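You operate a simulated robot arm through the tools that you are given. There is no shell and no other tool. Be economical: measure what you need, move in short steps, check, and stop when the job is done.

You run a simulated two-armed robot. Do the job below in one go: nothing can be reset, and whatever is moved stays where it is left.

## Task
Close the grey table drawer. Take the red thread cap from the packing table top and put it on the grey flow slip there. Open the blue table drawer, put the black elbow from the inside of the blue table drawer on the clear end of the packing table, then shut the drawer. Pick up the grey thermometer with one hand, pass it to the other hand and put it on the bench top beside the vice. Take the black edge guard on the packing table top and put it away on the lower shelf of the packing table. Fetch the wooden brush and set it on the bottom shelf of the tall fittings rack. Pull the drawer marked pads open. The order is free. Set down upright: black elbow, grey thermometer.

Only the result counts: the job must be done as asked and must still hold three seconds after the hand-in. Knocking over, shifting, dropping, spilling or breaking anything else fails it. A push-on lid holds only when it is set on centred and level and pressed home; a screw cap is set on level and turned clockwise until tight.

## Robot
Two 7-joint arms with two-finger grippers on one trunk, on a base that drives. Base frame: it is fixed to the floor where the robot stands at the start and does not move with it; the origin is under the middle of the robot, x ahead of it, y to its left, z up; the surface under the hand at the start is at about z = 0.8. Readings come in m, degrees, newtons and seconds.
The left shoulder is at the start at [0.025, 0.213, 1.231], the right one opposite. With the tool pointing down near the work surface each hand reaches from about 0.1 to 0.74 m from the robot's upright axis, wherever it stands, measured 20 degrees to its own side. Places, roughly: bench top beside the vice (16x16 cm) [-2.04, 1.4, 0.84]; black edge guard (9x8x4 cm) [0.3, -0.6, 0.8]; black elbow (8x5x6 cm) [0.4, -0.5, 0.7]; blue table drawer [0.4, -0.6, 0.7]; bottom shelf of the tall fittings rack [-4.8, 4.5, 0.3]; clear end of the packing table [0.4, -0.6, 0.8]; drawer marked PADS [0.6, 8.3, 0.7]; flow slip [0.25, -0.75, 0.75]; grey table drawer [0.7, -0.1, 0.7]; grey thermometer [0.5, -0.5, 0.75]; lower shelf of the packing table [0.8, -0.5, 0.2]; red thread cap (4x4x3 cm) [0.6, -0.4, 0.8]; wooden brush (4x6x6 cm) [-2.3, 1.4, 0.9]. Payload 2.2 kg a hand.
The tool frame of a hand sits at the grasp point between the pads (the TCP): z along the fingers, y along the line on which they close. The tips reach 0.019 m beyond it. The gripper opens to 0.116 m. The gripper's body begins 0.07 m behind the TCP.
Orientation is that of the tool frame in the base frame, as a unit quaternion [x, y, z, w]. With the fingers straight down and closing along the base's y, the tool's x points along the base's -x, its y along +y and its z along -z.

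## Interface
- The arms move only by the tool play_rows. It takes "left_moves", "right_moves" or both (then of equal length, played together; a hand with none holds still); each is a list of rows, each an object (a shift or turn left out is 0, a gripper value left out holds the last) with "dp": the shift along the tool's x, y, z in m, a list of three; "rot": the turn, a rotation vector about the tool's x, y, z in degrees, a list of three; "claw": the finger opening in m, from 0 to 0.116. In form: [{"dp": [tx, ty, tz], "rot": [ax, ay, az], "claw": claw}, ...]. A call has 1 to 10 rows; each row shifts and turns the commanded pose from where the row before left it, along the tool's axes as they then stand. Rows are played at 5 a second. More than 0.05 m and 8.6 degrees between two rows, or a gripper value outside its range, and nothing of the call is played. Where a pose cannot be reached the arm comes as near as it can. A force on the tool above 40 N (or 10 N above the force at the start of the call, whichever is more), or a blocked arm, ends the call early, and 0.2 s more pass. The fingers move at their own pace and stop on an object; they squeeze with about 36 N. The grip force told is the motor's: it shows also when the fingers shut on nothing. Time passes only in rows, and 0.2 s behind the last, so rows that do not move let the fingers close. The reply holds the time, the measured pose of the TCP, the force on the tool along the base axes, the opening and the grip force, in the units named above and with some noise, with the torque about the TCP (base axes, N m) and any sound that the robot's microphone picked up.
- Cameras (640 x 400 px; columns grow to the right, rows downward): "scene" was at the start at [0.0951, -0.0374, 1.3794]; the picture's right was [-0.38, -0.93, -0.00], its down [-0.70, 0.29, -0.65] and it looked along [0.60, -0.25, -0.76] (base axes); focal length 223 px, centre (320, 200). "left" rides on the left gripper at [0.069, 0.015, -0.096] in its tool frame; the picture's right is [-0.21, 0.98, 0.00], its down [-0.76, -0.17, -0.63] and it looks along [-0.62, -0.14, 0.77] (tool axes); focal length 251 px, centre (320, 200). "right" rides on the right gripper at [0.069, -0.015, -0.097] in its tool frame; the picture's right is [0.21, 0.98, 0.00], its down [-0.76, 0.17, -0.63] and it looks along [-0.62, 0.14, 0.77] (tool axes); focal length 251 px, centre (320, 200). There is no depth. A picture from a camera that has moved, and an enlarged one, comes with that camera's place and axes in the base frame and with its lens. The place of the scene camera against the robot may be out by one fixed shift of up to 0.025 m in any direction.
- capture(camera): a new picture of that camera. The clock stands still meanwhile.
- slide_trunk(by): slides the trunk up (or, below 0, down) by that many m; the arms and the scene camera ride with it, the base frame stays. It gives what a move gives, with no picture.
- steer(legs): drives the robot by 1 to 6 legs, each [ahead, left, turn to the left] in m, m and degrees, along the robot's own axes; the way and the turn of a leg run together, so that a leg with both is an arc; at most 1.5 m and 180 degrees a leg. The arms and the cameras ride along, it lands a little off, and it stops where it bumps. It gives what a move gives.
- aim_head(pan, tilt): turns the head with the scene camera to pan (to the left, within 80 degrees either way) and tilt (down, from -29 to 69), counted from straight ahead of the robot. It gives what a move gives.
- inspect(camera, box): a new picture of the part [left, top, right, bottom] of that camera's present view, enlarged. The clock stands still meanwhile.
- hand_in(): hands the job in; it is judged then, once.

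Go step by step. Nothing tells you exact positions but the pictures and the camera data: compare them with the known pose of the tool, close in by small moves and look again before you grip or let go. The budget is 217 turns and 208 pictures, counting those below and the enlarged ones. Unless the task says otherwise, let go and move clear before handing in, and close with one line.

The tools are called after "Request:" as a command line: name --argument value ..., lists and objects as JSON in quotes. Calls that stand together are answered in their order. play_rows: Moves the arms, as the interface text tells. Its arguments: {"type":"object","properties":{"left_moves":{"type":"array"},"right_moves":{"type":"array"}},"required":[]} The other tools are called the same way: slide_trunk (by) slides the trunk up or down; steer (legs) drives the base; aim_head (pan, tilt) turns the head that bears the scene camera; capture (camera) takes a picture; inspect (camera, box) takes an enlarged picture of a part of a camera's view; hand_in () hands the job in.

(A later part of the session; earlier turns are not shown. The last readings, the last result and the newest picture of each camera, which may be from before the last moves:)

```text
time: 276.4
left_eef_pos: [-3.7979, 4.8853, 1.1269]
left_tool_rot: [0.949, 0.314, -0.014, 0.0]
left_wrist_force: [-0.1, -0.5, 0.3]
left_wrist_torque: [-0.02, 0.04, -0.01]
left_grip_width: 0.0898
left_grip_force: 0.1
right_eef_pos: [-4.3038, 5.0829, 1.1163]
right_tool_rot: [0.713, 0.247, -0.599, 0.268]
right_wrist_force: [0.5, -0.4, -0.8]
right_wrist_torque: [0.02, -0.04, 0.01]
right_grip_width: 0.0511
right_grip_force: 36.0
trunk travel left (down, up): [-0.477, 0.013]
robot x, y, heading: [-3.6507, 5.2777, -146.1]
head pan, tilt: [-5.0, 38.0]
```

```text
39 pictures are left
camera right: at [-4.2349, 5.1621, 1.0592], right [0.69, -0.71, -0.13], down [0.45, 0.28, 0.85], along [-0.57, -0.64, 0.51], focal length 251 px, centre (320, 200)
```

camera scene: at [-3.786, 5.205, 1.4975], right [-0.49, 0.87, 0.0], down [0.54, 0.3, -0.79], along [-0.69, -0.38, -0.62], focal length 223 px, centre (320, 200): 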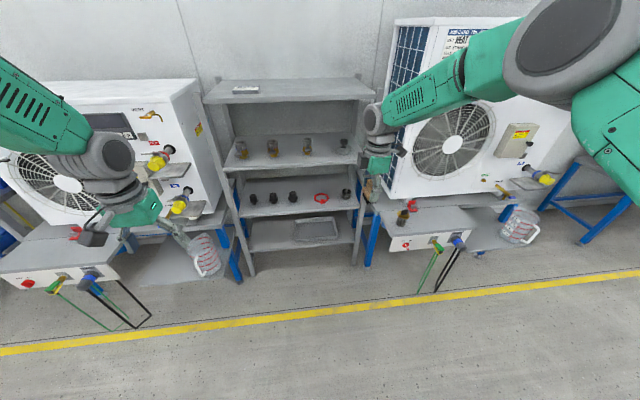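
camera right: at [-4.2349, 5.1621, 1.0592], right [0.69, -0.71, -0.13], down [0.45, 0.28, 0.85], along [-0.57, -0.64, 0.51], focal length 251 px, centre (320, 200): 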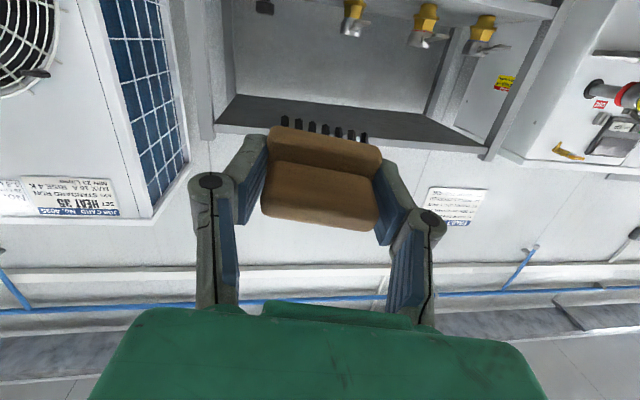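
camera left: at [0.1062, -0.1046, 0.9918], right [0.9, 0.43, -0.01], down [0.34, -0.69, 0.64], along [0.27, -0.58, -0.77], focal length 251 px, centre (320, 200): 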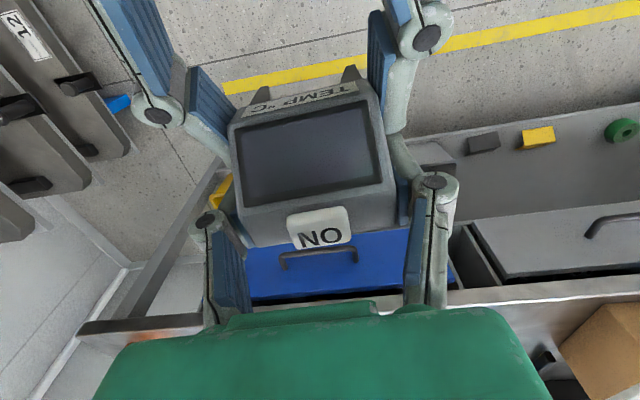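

Hand nearly horizontal; I'll correct a 5° roll and lower the trunk in two steps.

Request:
slide_trunk --by -0.4

Request:
slide_trunk --by -0.07

Request:
play_rows --right_moves '[{"rot": [0, 0, -5]}, {"dp": [0.04, 0, 0.006]}, {"dp": [0.04, 0, 0.006]}, {"dp": [0.04, 0, 0.006]}, {"dp": [0.04, 0, 0.006]}, {"dp": [0.04, 0, 0.006]}, {"dp": [0.03, 0, 0.005]}, {}]'

Request:
capture --camera "scene"

```text
time: 280.2
left_eef_pos: [-3.7981, 4.885, 0.7273]
left_tool_rot: [0.95, 0.312, -0.014, 0.0]
left_wrist_force: [-0.3, -0.2, -0.6]
left_wrist_torque: [0.01, -0.05, 0.01]
left_grip_width: 0.0897
left_grip_force: 0.0
right_eef_pos: [-4.3053, 5.0817, 0.7149]
right_tool_rot: [0.713, 0.247, -0.599, 0.267]
right_wrist_force: [-1.5, 0.4, -0.1]
right_wrist_torque: [-0.01, -0.03, 0.01]
right_grip_width: 0.0511
right_grip_force: 36.3
trunk travel left (down, up): [-0.077, 0.413]
robot x, y, heading: [-3.6559, 5.2794, -146.0]
head pan, tilt: [-5.0, 38.0]
```

```text
time: 281.3
left_eef_pos: [-3.7961, 4.8845, 0.6574]
left_tool_rot: [0.95, 0.312, -0.014, 0.0]
left_wrist_force: [0.2, 0.8, -0.4]
left_wrist_torque: [0.0, -0.03, 0.01]
left_grip_width: 0.0899
left_grip_force: 0.0
right_eef_pos: [-4.3041, 5.0826, 0.6474]
right_tool_rot: [0.713, 0.248, -0.599, 0.268]
right_wrist_force: [-0.6, 0.0, -1.2]
right_wrist_torque: [0.01, -0.01, 0.0]
right_grip_width: 0.0511
right_grip_force: 36.1
trunk travel left (down, up): [-0.007, 0.483]
robot x, y, heading: [-3.653, 5.2786, -145.9]
head pan, tilt: [-5.0, 38.0]
```

```text
time: 283.1
left_eef_pos: [-3.7966, 4.8849, 0.6579]
left_tool_rot: [0.949, 0.314, -0.014, 0.0]
left_wrist_force: [0.0, 0.8, 0.0]
left_wrist_torque: [-0.02, -0.01, -0.01]
left_grip_width: 0.0903
left_grip_force: 0.1
right_eef_pos: [-4.304, 5.0804, 0.4141]
right_tool_rot: [0.702, 0.278, -0.61, 0.241]
right_wrist_force: [-0.3, -0.3, -2.0]
right_wrist_torque: [-0.01, -0.01, -0.04]
right_grip_width: 0.0508
right_grip_force: 35.7
trunk travel left (down, up): [-0.007, 0.483]
robot x, y, heading: [-3.6536, 5.2771, -146.0]
head pan, tilt: [-5.0, 38.0]
```

```text
38 pictures are left
camera scene: at [-3.7837, 5.2073, 1.0277], right [-0.49, 0.87, 0.0], down [0.54, 0.3, -0.79], along [-0.69, -0.38, -0.62], focal length 223 px, centre (320, 200)
```

scene: 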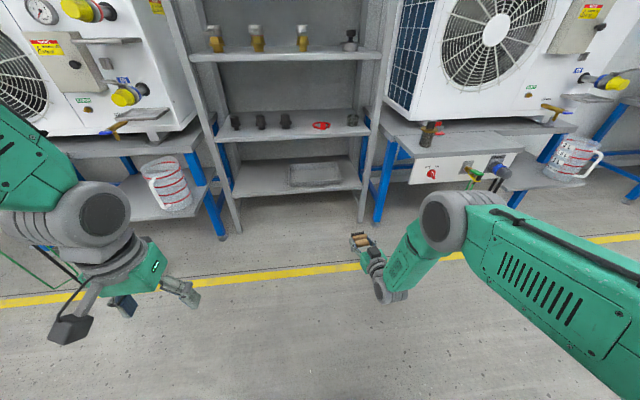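

Bottom shelf: z≈0.29, front n≈1.01, free e≈6.12–6.38. I'll swing the right hand left 25 cm, then drive left and forward.

Request:
play_rows --right_moves '[{"dp": [0, 0.045, 0]}, {"dp": [0, 0.045, 0]}, {"dp": [0, 0.045, 0]}, {"dp": [0, 0.045, 0]}, {"dp": [0, 0.045, 0]}, {}]'

Request:
steer --legs '[[0, 0.13, 2], [0.42, 0, 0]]'

Request:
capture --camera "scene"

Request:
capture --camera "right"

```text
time: 284.5
left_eef_pos: [-3.7966, 4.8849, 0.6582]
left_tool_rot: [0.95, 0.313, -0.014, -0.001]
left_wrist_force: [-1.0, -0.2, -0.3]
left_wrist_torque: [-0.03, 0.05, 0.02]
left_grip_width: 0.0898
left_grip_force: 0.1
right_eef_pos: [-4.1555, 4.9135, 0.4111]
right_tool_rot: [0.702, 0.279, -0.61, 0.241]
right_wrist_force: [-0.5, -0.2, -1.1]
right_wrist_torque: [0.03, 0.01, 0.04]
right_grip_width: 0.051
right_grip_force: 36.0
trunk travel left (down, up): [-0.007, 0.483]
robot x, y, heading: [-3.6505, 5.2786, -146.0]
head pan, tilt: [-5.0, 38.0]
```

```text
time: 288.0
left_eef_pos: [-4.0424, 4.5292, 0.6597]
left_tool_rot: [0.943, 0.333, -0.014, 0.002]
left_wrist_force: [-0.7, -0.5, 0.2]
left_wrist_torque: [-0.04, -0.01, -0.02]
left_grip_width: 0.0902
left_grip_force: 0.1
right_eef_pos: [-4.401, 4.5422, 0.411]
right_tool_rot: [0.697, 0.291, -0.604, 0.254]
right_wrist_force: [-1.1, 0.1, -1.0]
right_wrist_torque: [0.03, -0.01, 0.03]
right_grip_width: 0.0511
right_grip_force: 36.1
trunk travel left (down, up): [-0.007, 0.483]
robot x, y, heading: [-3.9153, 4.926, -143.4]
head pan, tilt: [-5.0, 38.0]
```

```text
37 pictures are left
camera scene: at [-4.0444, 4.8548, 1.0275], right [-0.52, 0.85, 0.0], down [0.53, 0.32, -0.79], along [-0.67, -0.41, -0.62], focal length 223 px, centre (320, 200)
```

scene: 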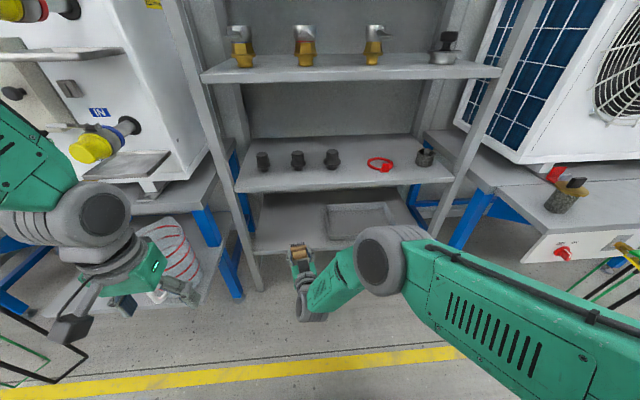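

```text
36 pictures are left
camera right: at [-4.3384, 4.6298, 0.356], right [0.72, -0.66, -0.21], down [0.48, 0.26, 0.84], along [-0.5, -0.7, 0.5], focal length 251 px, centre (320, 200)
```

right: 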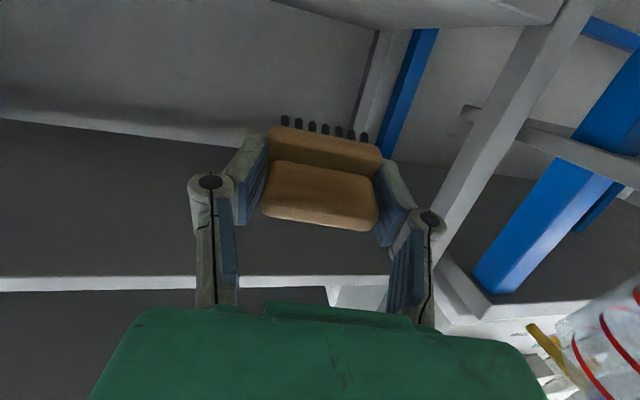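

The hand is in front of the shelf's free part. I'll lift the left hand away from the jug, lower the right to z≈0.34 and push forward over the shelf edge.

Request:
play_rows --left_moves '[{"dp": [0.02, 0, -0.04]}, {"dp": [0.02, 0, -0.04]}, {"dp": [0.02, 0, -0.03]}, {}, {}, {}, {}, {}]' --right_moves '[{"dp": [0.034, 0, 0.004]}, {"dp": [0.034, 0, 0.004]}, {}, {"dp": [-0.005, 0, 0.04]}, {"dp": [-0.005, 0, 0.04]}, {"dp": [-0.005, 0, 0.04]}, {"dp": [-0.003, 0, 0.025]}, {}]'

Request:
capture --camera "right"

Request:
inspect --camera "scene" --box '[200, 160, 440, 310]'

```text
time: 289.8
left_eef_pos: [-3.992, 4.5689, 0.7686]
left_tool_rot: [0.943, 0.332, -0.013, 0.001]
left_wrist_force: [0.2, -0.1, -0.7]
left_wrist_torque: [0.04, 0.01, 0.02]
left_grip_width: 0.0901
left_grip_force: 0.0
left hand out of reach, approached as far as the arm can: row 3
right_eef_pos: [-4.4649, 4.51, 0.382]
right_tool_rot: [0.695, 0.292, -0.606, 0.254]
right_wrist_force: [-0.4, 0.6, -1.0]
right_wrist_torque: [0.03, -0.01, -0.02]
right_grip_width: 0.0509
right_grip_force: 35.9
right hand out of reach, approached as far as the arm can: row 4, 5, 6, 7
trunk travel left (down, up): [-0.007, 0.483]
robot x, y, heading: [-3.9137, 4.925, -143.7]
head pan, tilt: [-5.0, 38.0]
```

```text
35 pictures are left
camera right: at [-4.4027, 4.5967, 0.3252], right [0.72, -0.66, -0.21], down [0.48, 0.26, 0.84], along [-0.5, -0.7, 0.51], focal length 251 px, centre (320, 200)
```

right: 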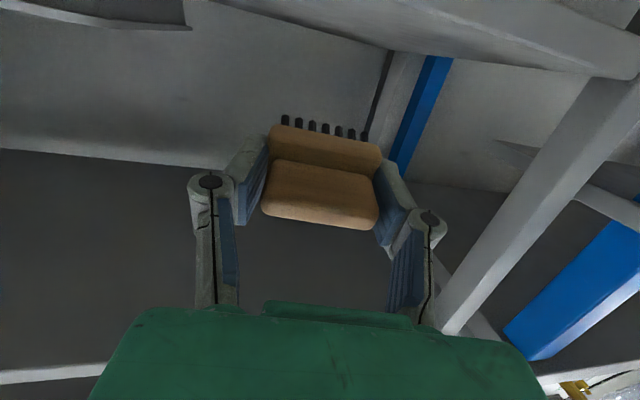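

```text
2.67 times, centred on (320, 235) of scene
camera zoom: at [-4.0386, 4.8483, 1.0277], right [-0.52, 0.85, 0.0], down [0.53, 0.33, -0.79], along [-0.67, -0.41, -0.62], focal length 594 px, centre (320, 107)
```

zoom: 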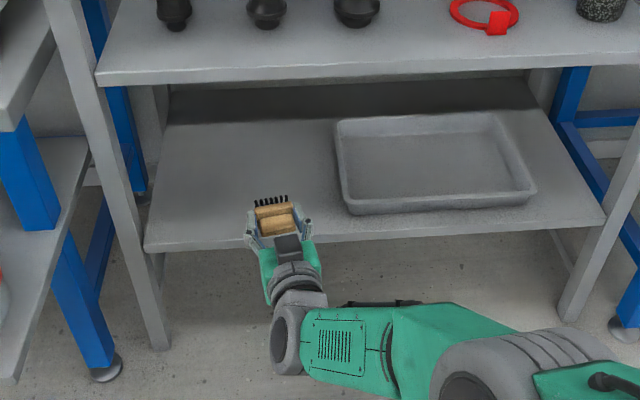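

At reach limit; I'll drive the base 13 cm forward, then lower while retracting slightly.

Request:
steer --legs '[[0.13, 0, 0]]'

Request:
play_rows --right_moves '[{"dp": [0.016, 0, -0.02]}, {"dp": [0.018, 0, -0.02]}, {"dp": [0.012, 0, 0]}, {}, {}]'

Request:
inspect --camera "scene" --box '[200, 160, 440, 310]'

```text
time: 291.1
left_eef_pos: [-4.0959, 4.4875, 0.7685]
left_tool_rot: [0.943, 0.332, -0.014, -0.001]
left_wrist_force: [0.1, 0.0, 0.2]
left_wrist_torque: [0.04, 0.01, 0.0]
left_grip_width: 0.0897
left_grip_force: 0.0
right_eef_pos: [-4.5701, 4.432, 0.3797]
right_tool_rot: [0.695, 0.294, -0.605, 0.253]
right_wrist_force: [-0.1, 0.3, -1.2]
right_wrist_torque: [-0.03, 0.03, 0.01]
right_grip_width: 0.0508
right_grip_force: 36.4
trunk travel left (down, up): [-0.007, 0.483]
robot x, y, heading: [-4.0208, 4.8481, -143.8]
head pan, tilt: [-5.0, 38.0]
```

```text
time: 292.3
left_eef_pos: [-4.0943, 4.4911, 0.769]
left_tool_rot: [0.943, 0.333, -0.016, 0.001]
left_wrist_force: [0.3, -0.3, -0.1]
left_wrist_torque: [0.05, 0.01, 0.01]
left_grip_width: 0.0898
left_grip_force: 0.1
right_eef_pos: [-4.5405, 4.4646, 0.3404]
right_tool_rot: [0.695, 0.293, -0.606, 0.253]
right_wrist_force: [-0.5, -1.3, 0.2]
right_wrist_torque: [0.0, -0.05, 0.02]
right_grip_width: 0.0512
right_grip_force: 35.8
trunk travel left (down, up): [-0.007, 0.483]
robot x, y, heading: [-4.0196, 4.8466, -143.7]
head pan, tilt: [-5.0, 38.0]
```

```text
2.67 times, centred on (320, 235) of scene
camera zoom: at [-4.144, 4.7713, 1.0277], right [-0.52, 0.85, 0.0], down [0.53, 0.32, -0.79], along [-0.67, -0.41, -0.62], focal length 594 px, centre (320, 107)
```

zoom: 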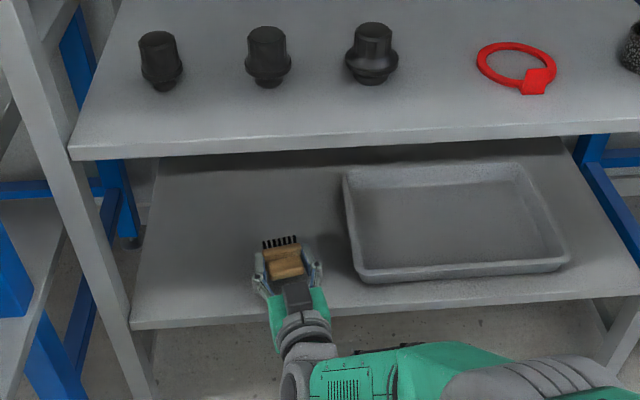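

Brush is above the shelf just inside the edge. Lowering slowly to contact.

Request:
play_rows --right_moves '[{"dp": [0.008, 0, 0]}, {"dp": [0.008, 0, 0]}, {"dp": [0.004, 0, 0]}, {}, {}]'

Request:
capture --camera "right"

```text
time: 293.5
left_eef_pos: [-4.0949, 4.4904, 0.7696]
left_tool_rot: [0.943, 0.333, -0.016, 0.001]
left_wrist_force: [0.0, 0.7, 0.1]
left_wrist_torque: [-0.04, 0.0, -0.01]
left_grip_width: 0.0902
left_grip_force: 0.1
right_eef_pos: [-4.5469, 4.481, 0.3243]
right_tool_rot: [0.695, 0.293, -0.609, 0.246]
right_wrist_force: [-0.3, 0.2, -0.5]
right_wrist_torque: [0.02, 0.0, -0.01]
right_grip_width: 0.0509
right_grip_force: 36.5
right hand out of reach, approached as far as the arm can: row 2, 3
trunk travel left (down, up): [-0.007, 0.483]
robot x, y, heading: [-4.0176, 4.8471, -143.6]
head pan, tilt: [-5.0, 38.0]
```

```text
32 pictures are left
camera right: at [-4.4837, 4.5673, 0.269], right [0.71, -0.67, -0.23], down [0.5, 0.24, 0.83], along [-0.5, -0.7, 0.5], focal length 251 px, centre (320, 200)
```

right: 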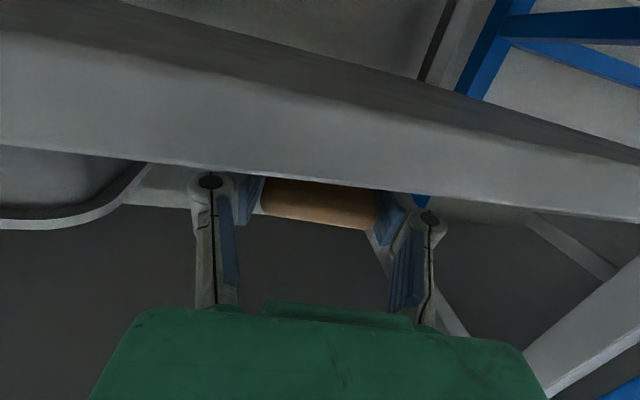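

Request:
slide_trunk --by -0.007

Request:
steer --legs '[[0.03, 0, 0]]'

Request:
play_rows --right_moves '[{"dp": [0.003, 0, -0.004]}, {"dp": [0.003, 0, -0.004]}, {}, {}]'

Request:
inspect --camera "scene" --box '[240, 200, 400, 300]'

```text
time: 294.0
left_eef_pos: [-4.0945, 4.4924, 0.7626]
left_tool_rot: [0.943, 0.333, -0.016, 0.001]
left_wrist_force: [-0.3, -0.6, 0.5]
left_wrist_torque: [0.0, -0.03, -0.01]
left_grip_width: 0.0902
left_grip_force: 0.1
right_eef_pos: [-4.5483, 4.4807, 0.3221]
right_tool_rot: [0.693, 0.29, -0.613, 0.246]
right_wrist_force: [1.0, 3.1, 17.4]
right_wrist_torque: [-0.73, 0.1, 0.02]
right_grip_width: 0.0512
right_grip_force: 35.7
trunk travel left (down, up): [0.0, 0.49]
robot x, y, heading: [-4.0168, 4.8477, -143.4]
head pan, tilt: [-5.0, 38.0]
```

```text
time: 294.9
left_eef_pos: [-4.1186, 4.4735, 0.7635]
left_tool_rot: [0.943, 0.333, -0.016, 0.001]
left_wrist_force: [0.4, -1.1, 0.1]
left_wrist_torque: [0.04, -0.01, 0.01]
left_grip_width: 0.0902
left_grip_force: 0.1
right_eef_pos: [-4.5717, 4.4598, 0.3223]
right_tool_rot: [0.693, 0.292, -0.612, 0.248]
right_wrist_force: [1.1, 0.4, 18.9]
right_wrist_torque: [-0.66, 0.29, 0.03]
right_grip_width: 0.0514
right_grip_force: 35.9
trunk travel left (down, up): [0.0, 0.49]
robot x, y, heading: [-4.0451, 4.8312, -143.6]
head pan, tilt: [-5.0, 38.0]
```

```text
time: 295.9
left_eef_pos: [-4.1188, 4.4744, 0.7641]
left_tool_rot: [0.943, 0.334, -0.017, 0.001]
left_wrist_force: [0.2, 0.3, 0.5]
left_wrist_torque: [0.0, -0.01, 0.02]
left_grip_width: 0.0902
left_grip_force: 0.1
right_eef_pos: [-4.5671, 4.4647, 0.3212]
right_tool_rot: [0.691, 0.291, -0.614, 0.249]
right_wrist_force: [-4.7, -8.2, 23.2]
right_wrist_torque: [-0.96, 0.53, 0.03]
right_grip_width: 0.0511
right_grip_force: 36.0
trunk travel left (down, up): [0.0, 0.49]
robot x, y, heading: [-4.0419, 4.8276, -143.5]
head pan, tilt: [-5.0, 38.0]
```

```text
4.00 times, centred on (320, 250) of scene
camera zoom: at [-4.1659, 4.7548, 1.0214], right [-0.52, 0.85, 0.0], down [0.52, 0.32, -0.79], along [-0.67, -0.41, -0.62], focal length 890 px, centre (320, 0)
```

zoom: 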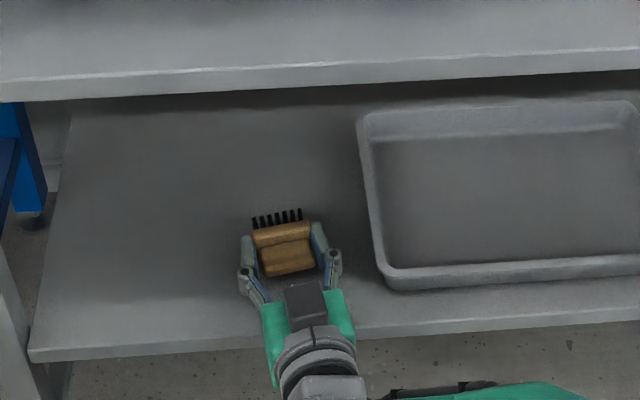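

The brush is down on the shelf. Release and withdraw straight back.

Request:
play_rows --right_moves '[{"claw": 0.085}, {}, {"dp": [-0.004, 0, -0.01]}, {"dp": [-0.006, 0, -0.03]}, {"dp": [-0.006, 0, -0.04]}, {"dp": [-0.006, 0, -0.04]}, {"dp": [-0.006, 0, -0.04]}, {}]'

Request:
inspect --camera "scene" --box '[240, 200, 400, 300]'

```text
time: 297.7
left_eef_pos: [-4.1191, 4.4739, 0.7619]
left_tool_rot: [0.943, 0.333, -0.016, 0.001]
left_wrist_force: [-0.2, 1.2, -0.4]
left_wrist_torque: [-0.01, 0.02, -0.02]
left_grip_width: 0.0898
left_grip_force: 0.1
right_eef_pos: [-4.4533, 4.5771, 0.3636]
right_tool_rot: [0.694, 0.291, -0.611, 0.247]
right_wrist_force: [0.2, 0.4, 0.4]
right_wrist_torque: [-0.02, 0.01, -0.02]
right_grip_width: 0.0853
right_grip_force: 0.1
trunk travel left (down, up): [0.0, 0.49]
robot x, y, heading: [-4.0399, 4.8333, -143.3]
head pan, tilt: [-5.0, 38.0]
```

```text
4.00 times, centred on (320, 250) of scene
camera zoom: at [-4.1685, 4.7535, 1.0208], right [-0.52, 0.85, 0.0], down [0.53, 0.32, -0.79], along [-0.67, -0.41, -0.62], focal length 890 px, centre (320, 0)
```

zoom: 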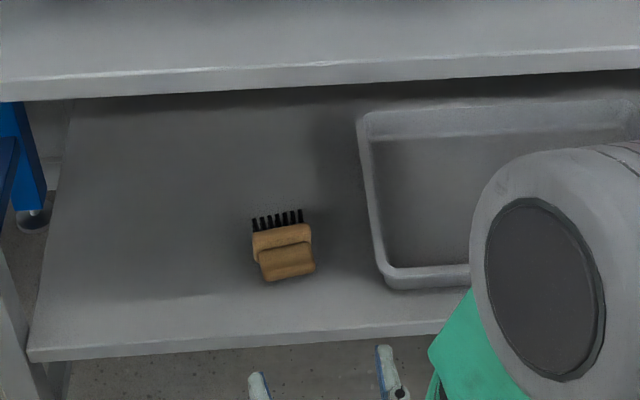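

The brush lies on the bottom shelf. Last task: the PADS drawer at about [0.6,8.3], behind me across the hall. I'll back off, turn round and look for the way.

Request:
steer --legs '[[-0.7, 0, 0], [0, 0, 180]]'

Request:
slide_trunk --by 0.3

Request:
aim_head --pan 0 --tilt 15

Request:
capture --camera "scene"

```text
time: 309.0
left_eef_pos: [-3.4548, 5.6, 0.7633]
left_tool_rot: [-0.38, 0.925, 0.001, 0.015]
left_wrist_force: [-0.3, -0.3, -0.4]
left_wrist_torque: [0.0, 0.01, 0.02]
left_grip_width: 0.0898
left_grip_force: 0.1
right_eef_pos: [-3.1106, 5.5313, 0.3643]
right_tool_rot: [-0.325, 0.678, 0.277, 0.598]
right_wrist_force: [0.8, 0.8, 0.3]
right_wrist_torque: [0.02, 0.02, 0.0]
right_grip_width: 0.0849
right_grip_force: 0.1
trunk travel left (down, up): [0.0, 0.49]
robot x, y, heading: [-3.4967, 5.2409, 42.4]
head pan, tilt: [-5.0, 38.0]
```

```text
time: 312.0
left_eef_pos: [-3.4561, 5.5979, 1.0635]
left_tool_rot: [-0.38, 0.925, 0.003, 0.015]
left_wrist_force: [0.1, -0.3, 0.6]
left_wrist_torque: [0.01, 0.01, 0.01]
left_grip_width: 0.0903
left_grip_force: 0.1
right_eef_pos: [-3.1118, 5.5308, 0.6648]
right_tool_rot: [-0.325, 0.677, 0.279, 0.598]
right_wrist_force: [0.3, 0.6, 0.5]
right_wrist_torque: [-0.01, 0.01, 0.0]
right_grip_width: 0.0849
right_grip_force: 0.0
trunk travel left (down, up): [-0.3, 0.19]
robot x, y, heading: [-3.4962, 5.2401, 42.4]
head pan, tilt: [-5.0, 38.0]
```

```text
time: 312.8
left_eef_pos: [-3.4553, 5.5991, 1.0641]
left_tool_rot: [-0.38, 0.925, 0.003, 0.015]
left_wrist_force: [0.2, 0.2, 0.0]
left_wrist_torque: [-0.02, 0.02, 0.02]
left_grip_width: 0.0902
left_grip_force: 0.0
right_eef_pos: [-3.1109, 5.5301, 0.6638]
right_tool_rot: [-0.325, 0.678, 0.278, 0.598]
right_wrist_force: [-0.2, -0.6, 0.4]
right_wrist_torque: [-0.03, 0.02, 0.0]
right_grip_width: 0.085
right_grip_force: 0.1
trunk travel left (down, up): [-0.3, 0.19]
robot x, y, heading: [-3.4977, 5.2382, 42.2]
head pan, tilt: [0.0, 15.0]
```

```text
29 pictures are left
camera scene: at [-3.4175, 5.3268, 1.3572], right [0.67, -0.74, 0.0], down [-0.19, -0.18, -0.96], along [0.72, 0.65, -0.26], focal length 223 px, centre (320, 200)
```

scene: 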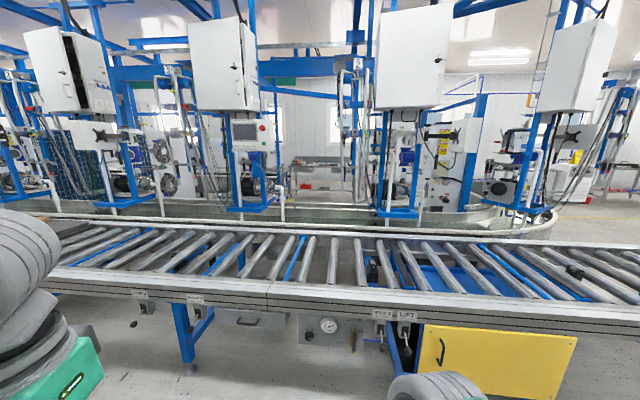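

A roller conveyor blocks the direct way. I'll look right to find its end.

Request:
aim_head --pan -60 --tilt 12

Request:
capture --camera "scene"

```text
time: 314.1
left_eef_pos: [-3.4538, 5.5987, 1.0637]
left_tool_rot: [-0.38, 0.925, 0.002, 0.016]
left_wrist_force: [0.4, -0.7, -0.9]
left_wrist_torque: [0.01, -0.01, 0.02]
left_grip_width: 0.0904
left_grip_force: 0.0
right_eef_pos: [-3.1115, 5.5313, 0.6652]
right_tool_rot: [-0.325, 0.677, 0.278, 0.599]
right_wrist_force: [0.5, -0.4, -0.6]
right_wrist_torque: [0.0, -0.01, 0.0]
right_grip_width: 0.0849
right_grip_force: 0.1
trunk travel left (down, up): [-0.3, 0.19]
robot x, y, heading: [-3.4975, 5.2383, 42.5]
head pan, tilt: [-60.0, 12.0]
```

```text
28 pictures are left
camera scene: at [-3.3979, 5.2356, 1.3625], right [-0.3, -0.95, 0.0], down [-0.2, 0.06, -0.98], along [0.93, -0.3, -0.21], focal length 223 px, centre (320, 200)
```

scene: 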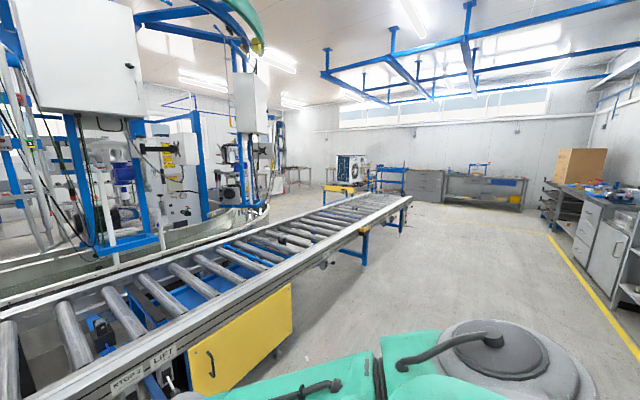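

The conveyor ends about 4 m back along the aisle. I'll drive back along the aisle past its end and look across.

Request:
steer --legs '[[0, 0, -96.5], [1.5, 0, 0], [1.5, 0, 0], [1.5, 0, 0], [0.2, 0, 0], [0, 0, 90]]'

Request:
aim_head --pan 15 --tilt 10

Request:
capture --camera "scene"

```text
time: 344.4
left_eef_pos: [-0.547, 2.0323, 1.0638]
left_tool_rot: [-0.399, 0.917, 0.004, 0.016]
left_wrist_force: [-0.5, 1.2, 0.0]
left_wrist_torque: [0.0, 0.0, 0.01]
left_grip_width: 0.09
left_grip_force: 0.2
right_eef_pos: [-0.2003, 1.9793, 0.665]
right_tool_rot: [-0.339, 0.67, 0.291, 0.592]
right_wrist_force: [-0.3, -0.2, -0.3]
right_wrist_torque: [-0.04, -0.02, -0.01]
right_grip_width: 0.0851
right_grip_force: 0.0
trunk travel left (down, up): [-0.3, 0.19]
robot x, y, heading: [-0.5703, 1.671, 44.6]
head pan, tilt: [-60.0, 12.0]
```

```text
time: 345.8
left_eef_pos: [-0.5467, 2.0304, 1.0651]
left_tool_rot: [-0.398, 0.917, 0.004, 0.017]
left_wrist_force: [0.9, -0.2, 0.0]
left_wrist_torque: [-0.03, -0.02, 0.01]
left_grip_width: 0.0901
left_grip_force: 0.0
right_eef_pos: [-0.2004, 1.977, 0.6659]
right_tool_rot: [-0.338, 0.67, 0.291, 0.593]
right_wrist_force: [0.2, -0.3, 0.0]
right_wrist_torque: [0.02, 0.01, 0.01]
right_grip_width: 0.085
right_grip_force: 0.1
trunk travel left (down, up): [-0.3, 0.19]
robot x, y, heading: [-0.5733, 1.6667, 44.7]
head pan, tilt: [15.0, 10.0]
```

```text
27 pictures are left
camera scene: at [-0.5174, 1.7775, 1.3654], right [0.86, -0.51, 0.0], down [-0.09, -0.15, -0.98], along [0.5, 0.85, -0.18], focal length 223 px, centre (320, 200)
```

scene: 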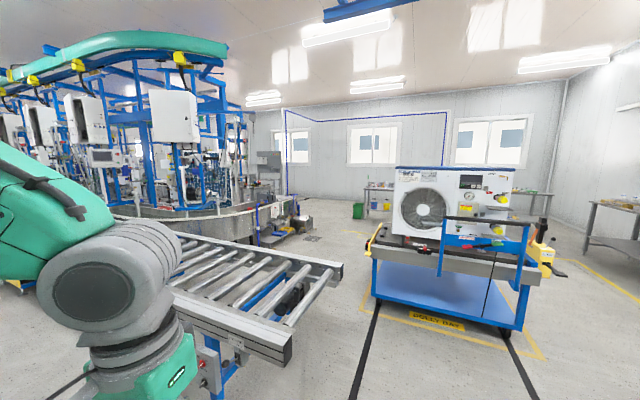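

The conveyor ends here but a dolly with a unit stands close to it; the gap is too narrow. I'll strafe right, pass the dolly on its right side, and then look left.

Request:
steer --legs '[[0, -1.45, -8.7], [1.5, 0, 0], [1.5, 0, 0], [1.1, 0, 0]]'

Request:
aim_head --pan 60 --tilt 12

Request:
capture --camera "scene"

```text
time: 372.6
left_eef_pos: [3.8209, 3.4337, 1.0653]
left_tool_rot: [-0.326, 0.945, 0.002, 0.016]
left_wrist_force: [0.5, 0.8, 0.3]
left_wrist_torque: [-0.03, -0.02, 0.03]
left_grip_width: 0.0902
left_grip_force: 0.1
right_eef_pos: [4.1552, 3.3277, 0.6663]
right_tool_rot: [-0.285, 0.694, 0.245, 0.614]
right_wrist_force: [-0.7, -0.7, -0.1]
right_wrist_torque: [0.0, 0.0, 0.01]
right_grip_width: 0.0852
right_grip_force: 0.0
trunk travel left (down, up): [-0.3, 0.19]
robot x, y, heading: [3.7354, 3.0813, 35.8]
head pan, tilt: [15.0, 10.0]
```

```text
time: 373.8
left_eef_pos: [3.8195, 3.4312, 1.0656]
left_tool_rot: [-0.325, 0.946, 0.003, 0.018]
left_wrist_force: [0.5, -0.3, 0.4]
left_wrist_torque: [-0.03, 0.02, 0.03]
left_grip_width: 0.0901
left_grip_force: 0.1
right_eef_pos: [4.1537, 3.3275, 0.6682]
right_tool_rot: [-0.283, 0.694, 0.243, 0.615]
right_wrist_force: [-1.1, 0.5, 0.0]
right_wrist_torque: [0.04, 0.01, -0.03]
right_grip_width: 0.0848
right_grip_force: 0.0
trunk travel left (down, up): [-0.3, 0.19]
robot x, y, heading: [3.737, 3.0826, 35.7]
head pan, tilt: [60.0, 12.0]
```

```text
26 pictures are left
camera scene: at [3.742, 3.1978, 1.3622], right [1.0, 0.1, 0.0], down [0.02, -0.21, -0.98], along [-0.1, 0.97, -0.21], focal length 223 px, centre (320, 200)
```

scene: 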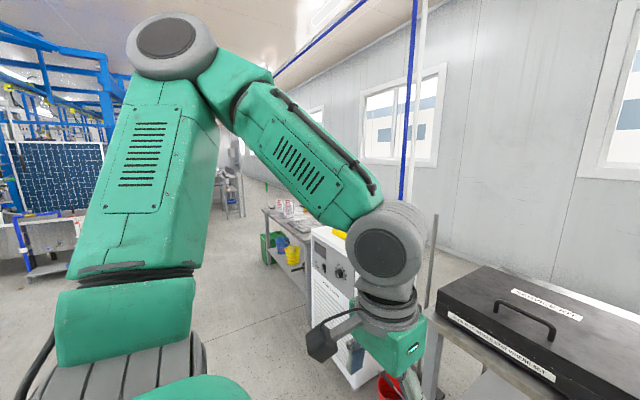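

I'm past the dolly; the corridor along the window wall (L≈4.85) is clear. I'll turn left and drive 4.3 m along it, then look.

Request:
steer --legs '[[0, 0, 90], [1.5, 0, 0], [1.5, 0, 0], [1.3, 0, 0]]'

Request:
aim_head --pan -40 --tilt 20

Request:
capture --camera "scene"

```text
time: 398.3
left_eef_pos: [1.0535, 6.8369, 1.0654]
left_tool_rot: [0.891, -0.453, -0.016, -0.01]
left_wrist_force: [-0.1, 1.0, -0.5]
left_wrist_torque: [0.0, -0.02, 0.02]
left_grip_width: 0.0901
left_grip_force: 0.2
right_eef_pos: [1.1682, 7.1677, 0.6662]
right_tool_rot: [0.686, -0.301, -0.603, -0.272]
right_wrist_force: [0.2, -0.7, -0.1]
right_wrist_torque: [0.0, 0.01, -0.03]
right_grip_width: 0.0853
right_grip_force: 0.1
trunk travel left (down, up): [-0.3, 0.19]
robot x, y, heading: [1.4019, 6.7473, 123.5]
head pan, tilt: [60.0, 12.0]
```

```text
time: 400.1
left_eef_pos: [1.0583, 6.8373, 1.0673]
left_tool_rot: [0.891, -0.453, -0.017, -0.009]
left_wrist_force: [0.4, -0.5, 0.0]
left_wrist_torque: [0.01, 0.05, -0.02]
left_grip_width: 0.0902
left_grip_force: 0.0
right_eef_pos: [1.1733, 7.1682, 0.6671]
right_tool_rot: [0.685, -0.302, -0.605, -0.271]
right_wrist_force: [1.0, -0.2, 0.7]
right_wrist_torque: [0.0, 0.0, -0.02]
right_grip_width: 0.0849
right_grip_force: 0.1
trunk travel left (down, up): [-0.3, 0.19]
robot x, y, heading: [1.4002, 6.7453, 123.8]
head pan, tilt: [-40.0, 20.0]
```

```text
25 pictures are left
camera scene: at [1.3632, 6.8655, 1.3494], right [0.99, -0.11, 0.0], down [-0.03, -0.34, -0.94], along [0.1, 0.93, -0.34], focal length 223 px, centre (320, 200)
```

scene: 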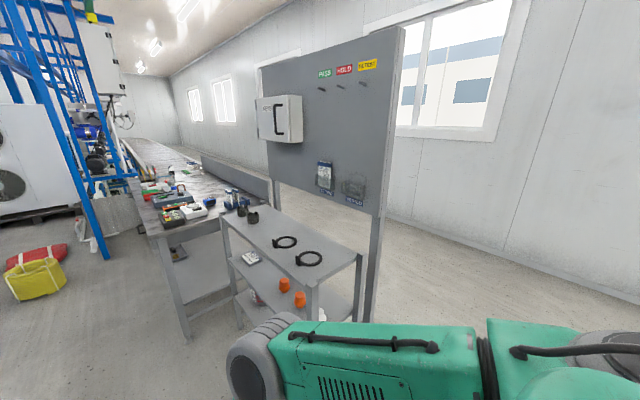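

Request:
inspect --camera "scene" --box '[110, 130, 366, 290]'

```text
2.50 times, centred on (238, 210) of scene
camera zoom: at [1.3632, 6.8655, 1.3494], right [0.99, -0.11, 0.0], down [-0.03, -0.34, -0.94], along [0.1, 0.93, -0.34], focal length 557 px, centre (525, 175)
```

zoom: 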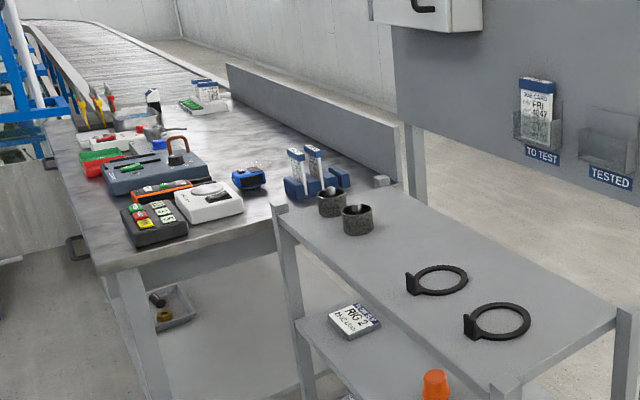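

The PADS drawer seems to be in the bench's aisle-facing front (handle near [0.37,8.25]). Before strafing left I'll check that side is clear.

Request:
aim_head --pan 40 --tilt 30

Request:
capture --camera "scene"

```text
time: 401.6
left_eef_pos: [1.0584, 6.837, 1.0671]
left_tool_rot: [0.891, -0.453, -0.017, -0.009]
left_wrist_force: [0.0, -0.2, 0.6]
left_wrist_torque: [0.02, 0.0, -0.03]
left_grip_width: 0.09
left_grip_force: 0.0
right_eef_pos: [1.1721, 7.1675, 0.6679]
right_tool_rot: [0.686, -0.302, -0.604, -0.271]
right_wrist_force: [-0.2, 0.5, -0.5]
right_wrist_torque: [-0.03, -0.03, 0.03]
right_grip_width: 0.0853
right_grip_force: 0.2
trunk travel left (down, up): [-0.3, 0.19]
robot x, y, heading: [1.3992, 6.7421, 123.8]
head pan, tilt: [40.0, 30.0]
```

```text
23 pictures are left
camera scene: at [1.2664, 6.7983, 1.3331], right [0.28, 0.96, 0.0], down [0.48, -0.14, -0.86], along [-0.83, 0.24, -0.5], focal length 223 px, centre (320, 200)
```

scene: 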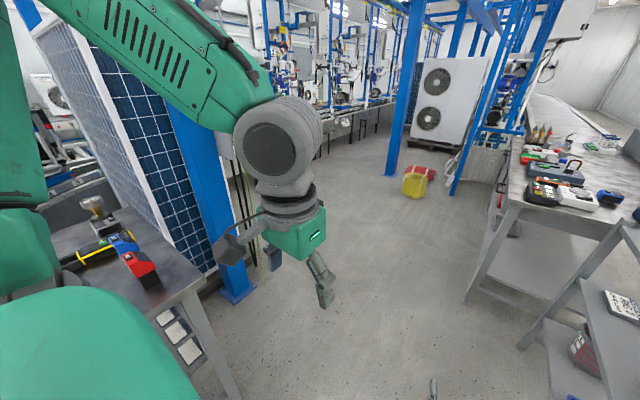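

The left side has a table and post near L≤4.5 until N≈-5.2, so I'll go ahead first, then diagonally left, then ahead, and turn right to face the drawer.

Request:
steer --legs '[[0.55, 0.0, 2.2], [0.5, 0.5, 0], [0.75, 0.1, 0], [0, 0, -90]]'

Request:
aim_head --pan 0 --tilt 35

Request:
capture --camera "scene"

```text
time: 415.8
left_eef_pos: [-0.0924, 8.1802, 1.0666]
left_tool_rot: [-0.342, 0.939, 0.006, 0.018]
left_wrist_force: [0.7, 0.4, 0.3]
left_wrist_torque: [-0.04, 0.0, -0.03]
left_grip_width: 0.0897
left_grip_force: 0.0
right_eef_pos: [0.2456, 8.09, 0.6672]
right_tool_rot: [-0.296, 0.688, 0.258, 0.611]
right_wrist_force: [-0.5, -0.5, 0.3]
right_wrist_torque: [-0.03, 0.02, 0.0]
right_grip_width: 0.0851
right_grip_force: 0.1
trunk travel left (down, up): [-0.3, 0.19]
robot x, y, heading: [-0.1612, 7.8314, 37.8]
head pan, tilt: [40.0, 30.0]
```

```text
time: 416.8
left_eef_pos: [-0.0934, 8.1789, 1.0671]
left_tool_rot: [-0.343, 0.939, 0.006, 0.018]
left_wrist_force: [0.1, -0.4, 0.0]
left_wrist_torque: [0.0, -0.02, -0.01]
left_grip_width: 0.09
left_grip_force: 0.0
right_eef_pos: [0.2448, 8.0893, 0.6669]
right_tool_rot: [-0.296, 0.687, 0.259, 0.611]
right_wrist_force: [0.5, -0.3, -1.0]
right_wrist_torque: [0.04, 0.01, 0.03]
right_grip_width: 0.0847
right_grip_force: 0.0
trunk travel left (down, up): [-0.3, 0.19]
robot x, y, heading: [-0.1583, 7.8288, 37.8]
head pan, tilt: [0.0, 35.0]
```

```text
22 pictures are left
camera scene: at [-0.0795, 7.91, 1.3253], right [0.61, -0.79, 0.0], down [-0.45, -0.35, -0.82], along [0.65, 0.5, -0.58], focal length 223 px, centre (320, 200)
```

scene: 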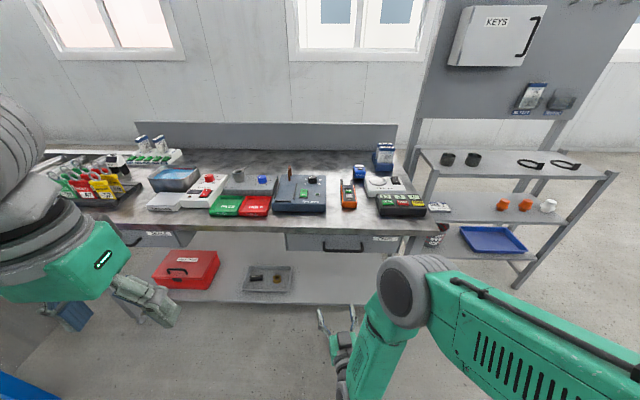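

Request:
inspect --camera "scene" --box '[110, 180, 430, 380]'

```text
2.00 times, centred on (270, 280) of scene
camera zoom: at [-0.0795, 7.91, 1.3253], right [0.61, -0.79, 0.0], down [-0.45, -0.35, -0.82], along [0.65, 0.5, -0.58], focal length 445 px, centre (420, 40)
```

zoom: 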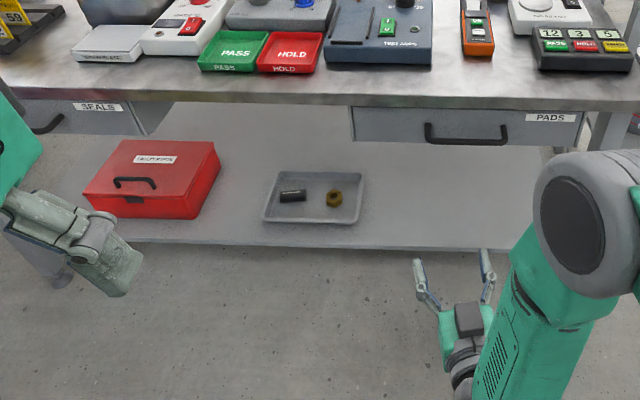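

The PADS drawer is the right one; its handle is at about [0.436,8.197,0.70], straight ahead of the right hand. I'll roll the right hand 90° and correct its yaw.

Request:
play_rows --right_moves '[{"rot": [0, 0, 8.5], "claw": 0.07}, {"rot": [0, 0, 8.5]}, {"rot": [0, 0, 8.5]}, {"rot": [0, 0, 8.5]}, {"rot": [0, 0, 8.5]}, {"rot": [0, 0, 8.5]}, {"rot": [0, 0, 8.5]}, {"rot": [0, 0, 8.5]}, {"rot": [0, 0, 8.5]}, {"rot": [0, 0, 8.5]}]'

Request:
play_rows --right_moves '[{"rot": [0, 0, 5]}, {"rot": [0, -7, 0]}, {"dp": [0, 0.035, 0]}, {}]'

Request:
capture --camera "right"

```text
time: 419.0
left_eef_pos: [-0.0941, 8.179, 1.0676]
left_tool_rot: [-0.342, 0.939, 0.007, 0.02]
left_wrist_force: [-0.3, -0.2, 0.0]
left_wrist_torque: [-0.02, 0.0, 0.0]
left_grip_width: 0.09
left_grip_force: 0.1
right_eef_pos: [0.2466, 8.0885, 0.6688]
right_tool_rot: [0.248, 0.706, 0.603, 0.276]
right_wrist_force: [0.1, 0.3, -0.6]
right_wrist_torque: [-0.01, 0.01, 0.01]
right_grip_width: 0.0699
right_grip_force: 0.0
trunk travel left (down, up): [-0.3, 0.19]
robot x, y, heading: [-0.1633, 7.8328, 37.7]
head pan, tilt: [0.0, 35.0]
```

```text
time: 420.0
left_eef_pos: [-0.0926, 8.1782, 1.067]
left_tool_rot: [-0.343, 0.939, 0.007, 0.02]
left_wrist_force: [-0.1, -0.8, 0.2]
left_wrist_torque: [-0.02, 0.03, -0.01]
left_grip_width: 0.0898
left_grip_force: 0.1
right_eef_pos: [0.248, 8.0899, 0.7015]
right_tool_rot: [0.315, 0.679, 0.596, 0.292]
right_wrist_force: [-0.3, 0.2, 0.0]
right_wrist_torque: [0.02, 0.02, 0.01]
right_grip_width: 0.0698
right_grip_force: 0.0
trunk travel left (down, up): [-0.3, 0.19]
robot x, y, heading: [-0.1639, 7.8318, 37.7]
head pan, tilt: [0.0, 35.0]
```

```text
20 pictures are left
camera right: at [0.1281, 8.0833, 0.6967], right [-0.06, 0.26, 0.97], down [0.0, -0.97, 0.26], along [1.0, 0.02, 0.06], focal length 251 px, centre (320, 200)
```

right: 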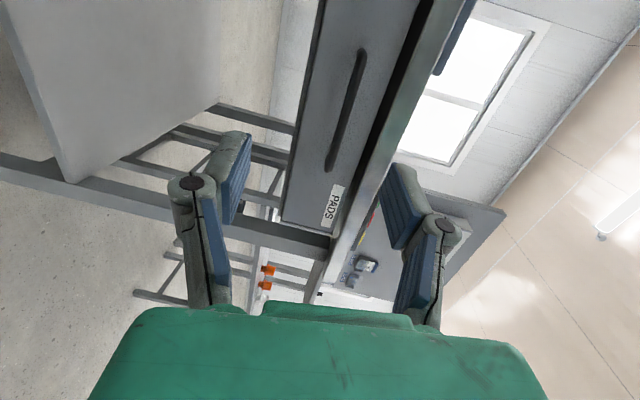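

Handle at about [0.418,8.194,0.716]. I'll raise 3.5 cm and advance to just short of it.

Request:
play_rows --right_moves '[{"dp": [-0.02, 0.036, 0]}, {"dp": [0, 0, 0.045]}, {"dp": [0, 0, 0.045]}, {"dp": [0, 0, 0.04]}, {}]'

Request:
capture --camera "right"

```text
time: 421.2
left_eef_pos: [-0.0936, 8.1785, 1.0677]
left_tool_rot: [-0.343, 0.939, 0.007, 0.018]
left_wrist_force: [-0.1, 0.2, 1.6]
left_wrist_torque: [-0.03, 0.02, -0.03]
left_grip_width: 0.09
left_grip_force: 0.0
right_eef_pos: [0.3633, 8.1579, 0.7214]
right_tool_rot: [0.315, 0.679, 0.596, 0.292]
right_wrist_force: [0.1, 0.1, -0.1]
right_wrist_torque: [0.02, -0.02, 0.0]
right_grip_width: 0.0703
right_grip_force: 0.0
trunk travel left (down, up): [-0.3, 0.19]
robot x, y, heading: [-0.1592, 7.833, 37.5]
head pan, tilt: [0.0, 35.0]
```

```text
19 pictures are left
camera right: at [0.2439, 8.1509, 0.7161], right [-0.06, 0.26, 0.97], down [0.0, -0.97, 0.26], along [1.0, 0.02, 0.06], focal length 251 px, centre (320, 200)
```

right: 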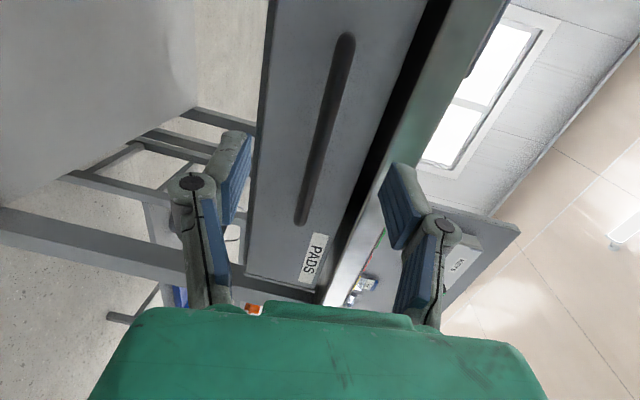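

Aligned with the handle. Advance 6.2 cm and close on the bar.

Request:
play_rows --right_moves '[{"dp": [0, 0, 0.03]}, {"dp": [0, 0, 0.03]}, {"claw": 0.0}, {}, {}]'

Request:
capture --camera "right"

```text
time: 422.4
left_eef_pos: [-0.0937, 8.1781, 1.068]
left_tool_rot: [-0.342, 0.939, 0.007, 0.018]
left_wrist_force: [0.2, 0.1, 0.1]
left_wrist_torque: [0.04, 0.01, -0.04]
left_grip_width: 0.0898
left_grip_force: 0.0
right_eef_pos: [0.4083, 8.1971, 0.7168]
right_tool_rot: [0.313, 0.678, 0.598, 0.292]
right_wrist_force: [-0.1, 3.1, 14.2]
right_wrist_torque: [0.81, 0.43, -0.13]
right_grip_width: 0.0075
right_grip_force: 35.2
trunk travel left (down, up): [-0.3, 0.19]
robot x, y, heading: [-0.1603, 7.8308, 37.8]
head pan, tilt: [0.0, 35.0]
```

```text
18 pictures are left
camera right: at [0.2882, 8.1909, 0.7111], right [-0.06, 0.25, 0.97], down [0.0, -0.97, 0.25], along [1.0, 0.02, 0.06], focal length 251 px, centre (320, 200)
```

right: 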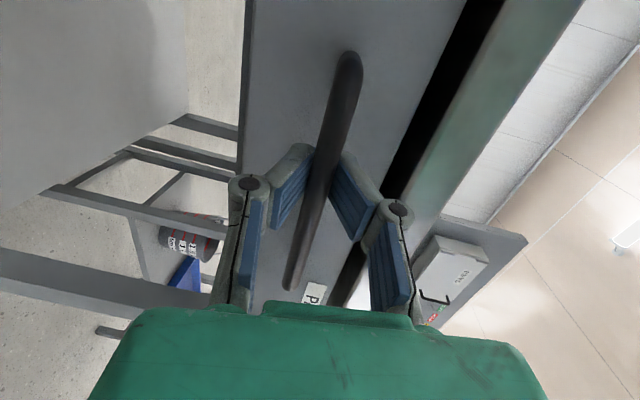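

Grip is narrow (7.5 mm) — perhaps only at the tips. I'll reopen, advance 1.2 cm and close again.

Request:
play_rows --right_moves '[{"claw": 0.05}, {}, {"dp": [0, 0.003, 0.012]}, {"claw": 0.0}, {}, {}]'

```text
time: 423.8
left_eef_pos: [-0.0938, 8.1793, 1.0676]
left_tool_rot: [-0.343, 0.939, 0.007, 0.019]
left_wrist_force: [0.4, -0.2, 0.1]
left_wrist_torque: [0.03, 0.0, 0.01]
left_grip_width: 0.0899
left_grip_force: 0.2
right_eef_pos: [0.4187, 8.2055, 0.7155]
right_tool_rot: [0.315, 0.678, 0.596, 0.293]
right_wrist_force: [0.3, 0.6, -2.5]
right_wrist_torque: [0.06, 0.02, -0.02]
right_grip_width: 0.0
right_grip_force: 28.5
trunk travel left (down, up): [-0.3, 0.19]
robot x, y, heading: [-0.1566, 7.8332, 37.8]
head pan, tilt: [0.0, 35.0]
```

The fingers closed on nothing; let me look.

Request:
capture --camera "right"

Request:
inspect --camera "scene" --box '[240, 180, 440, 305]'

```text
17 pictures are left
camera right: at [0.2986, 8.1989, 0.7106], right [-0.06, 0.26, 0.96], down [0.0, -0.97, 0.26], along [1.0, 0.02, 0.06], focal length 251 px, centre (320, 200)
```

right: 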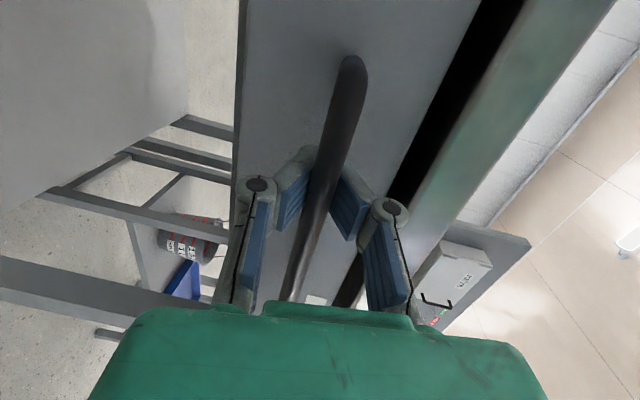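

```text
3.20 times, centred on (340, 242) of scene
camera zoom: at [-0.0781, 7.9105, 1.3251], right [0.61, -0.79, 0.0], down [-0.46, -0.35, -0.82], along [0.65, 0.5, -0.58], focal length 712 px, centre (256, 64)
```

zoom: 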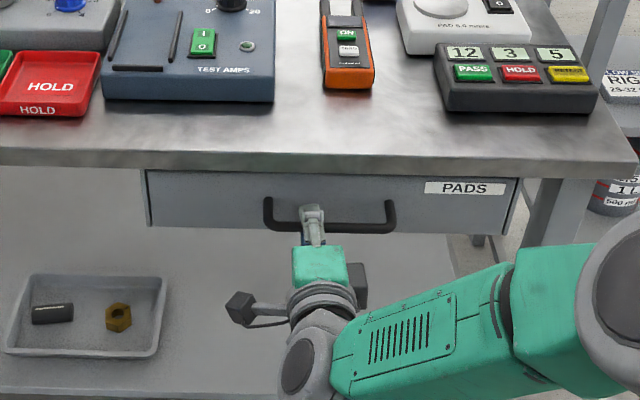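

The fingers passed above the bar: it's lower (≈0.69). I'll back off, open, lower 2.4 cm and re-advance.

Request:
play_rows --right_moves '[{"dp": [0, 0, -0.03]}, {"dp": [0, 0, -0.03], "claw": 0.07}, {"dp": [0, -0.024, 0]}, {}, {}]'

Request:
capture --camera "right"

```text
time: 425.0
left_eef_pos: [-0.0939, 8.1803, 1.0671]
left_tool_rot: [-0.343, 0.939, 0.006, 0.019]
left_wrist_force: [0.4, -0.8, 0.2]
left_wrist_torque: [0.0, 0.0, -0.03]
left_grip_width: 0.0901
left_grip_force: 0.1
right_eef_pos: [0.3699, 8.167, 0.6998]
right_tool_rot: [0.315, 0.679, 0.596, 0.292]
right_wrist_force: [-0.1, -0.3, 0.0]
right_wrist_torque: [0.02, 0.0, 0.0]
right_grip_width: 0.0699
right_grip_force: 0.0
trunk travel left (down, up): [-0.3, 0.19]
robot x, y, heading: [-0.1583, 7.8347, 37.8]
head pan, tilt: [0.0, 35.0]
```

```text
15 pictures are left
camera right: at [0.2503, 8.16, 0.694], right [-0.06, 0.26, 0.96], down [0.0, -0.97, 0.26], along [1.0, 0.02, 0.06], focal length 251 px, centre (320, 200)
```

right: 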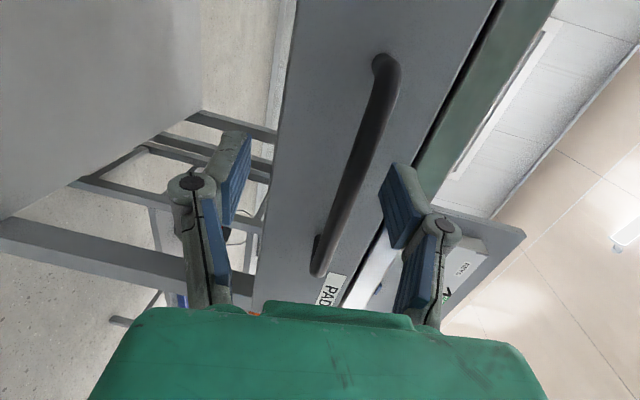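

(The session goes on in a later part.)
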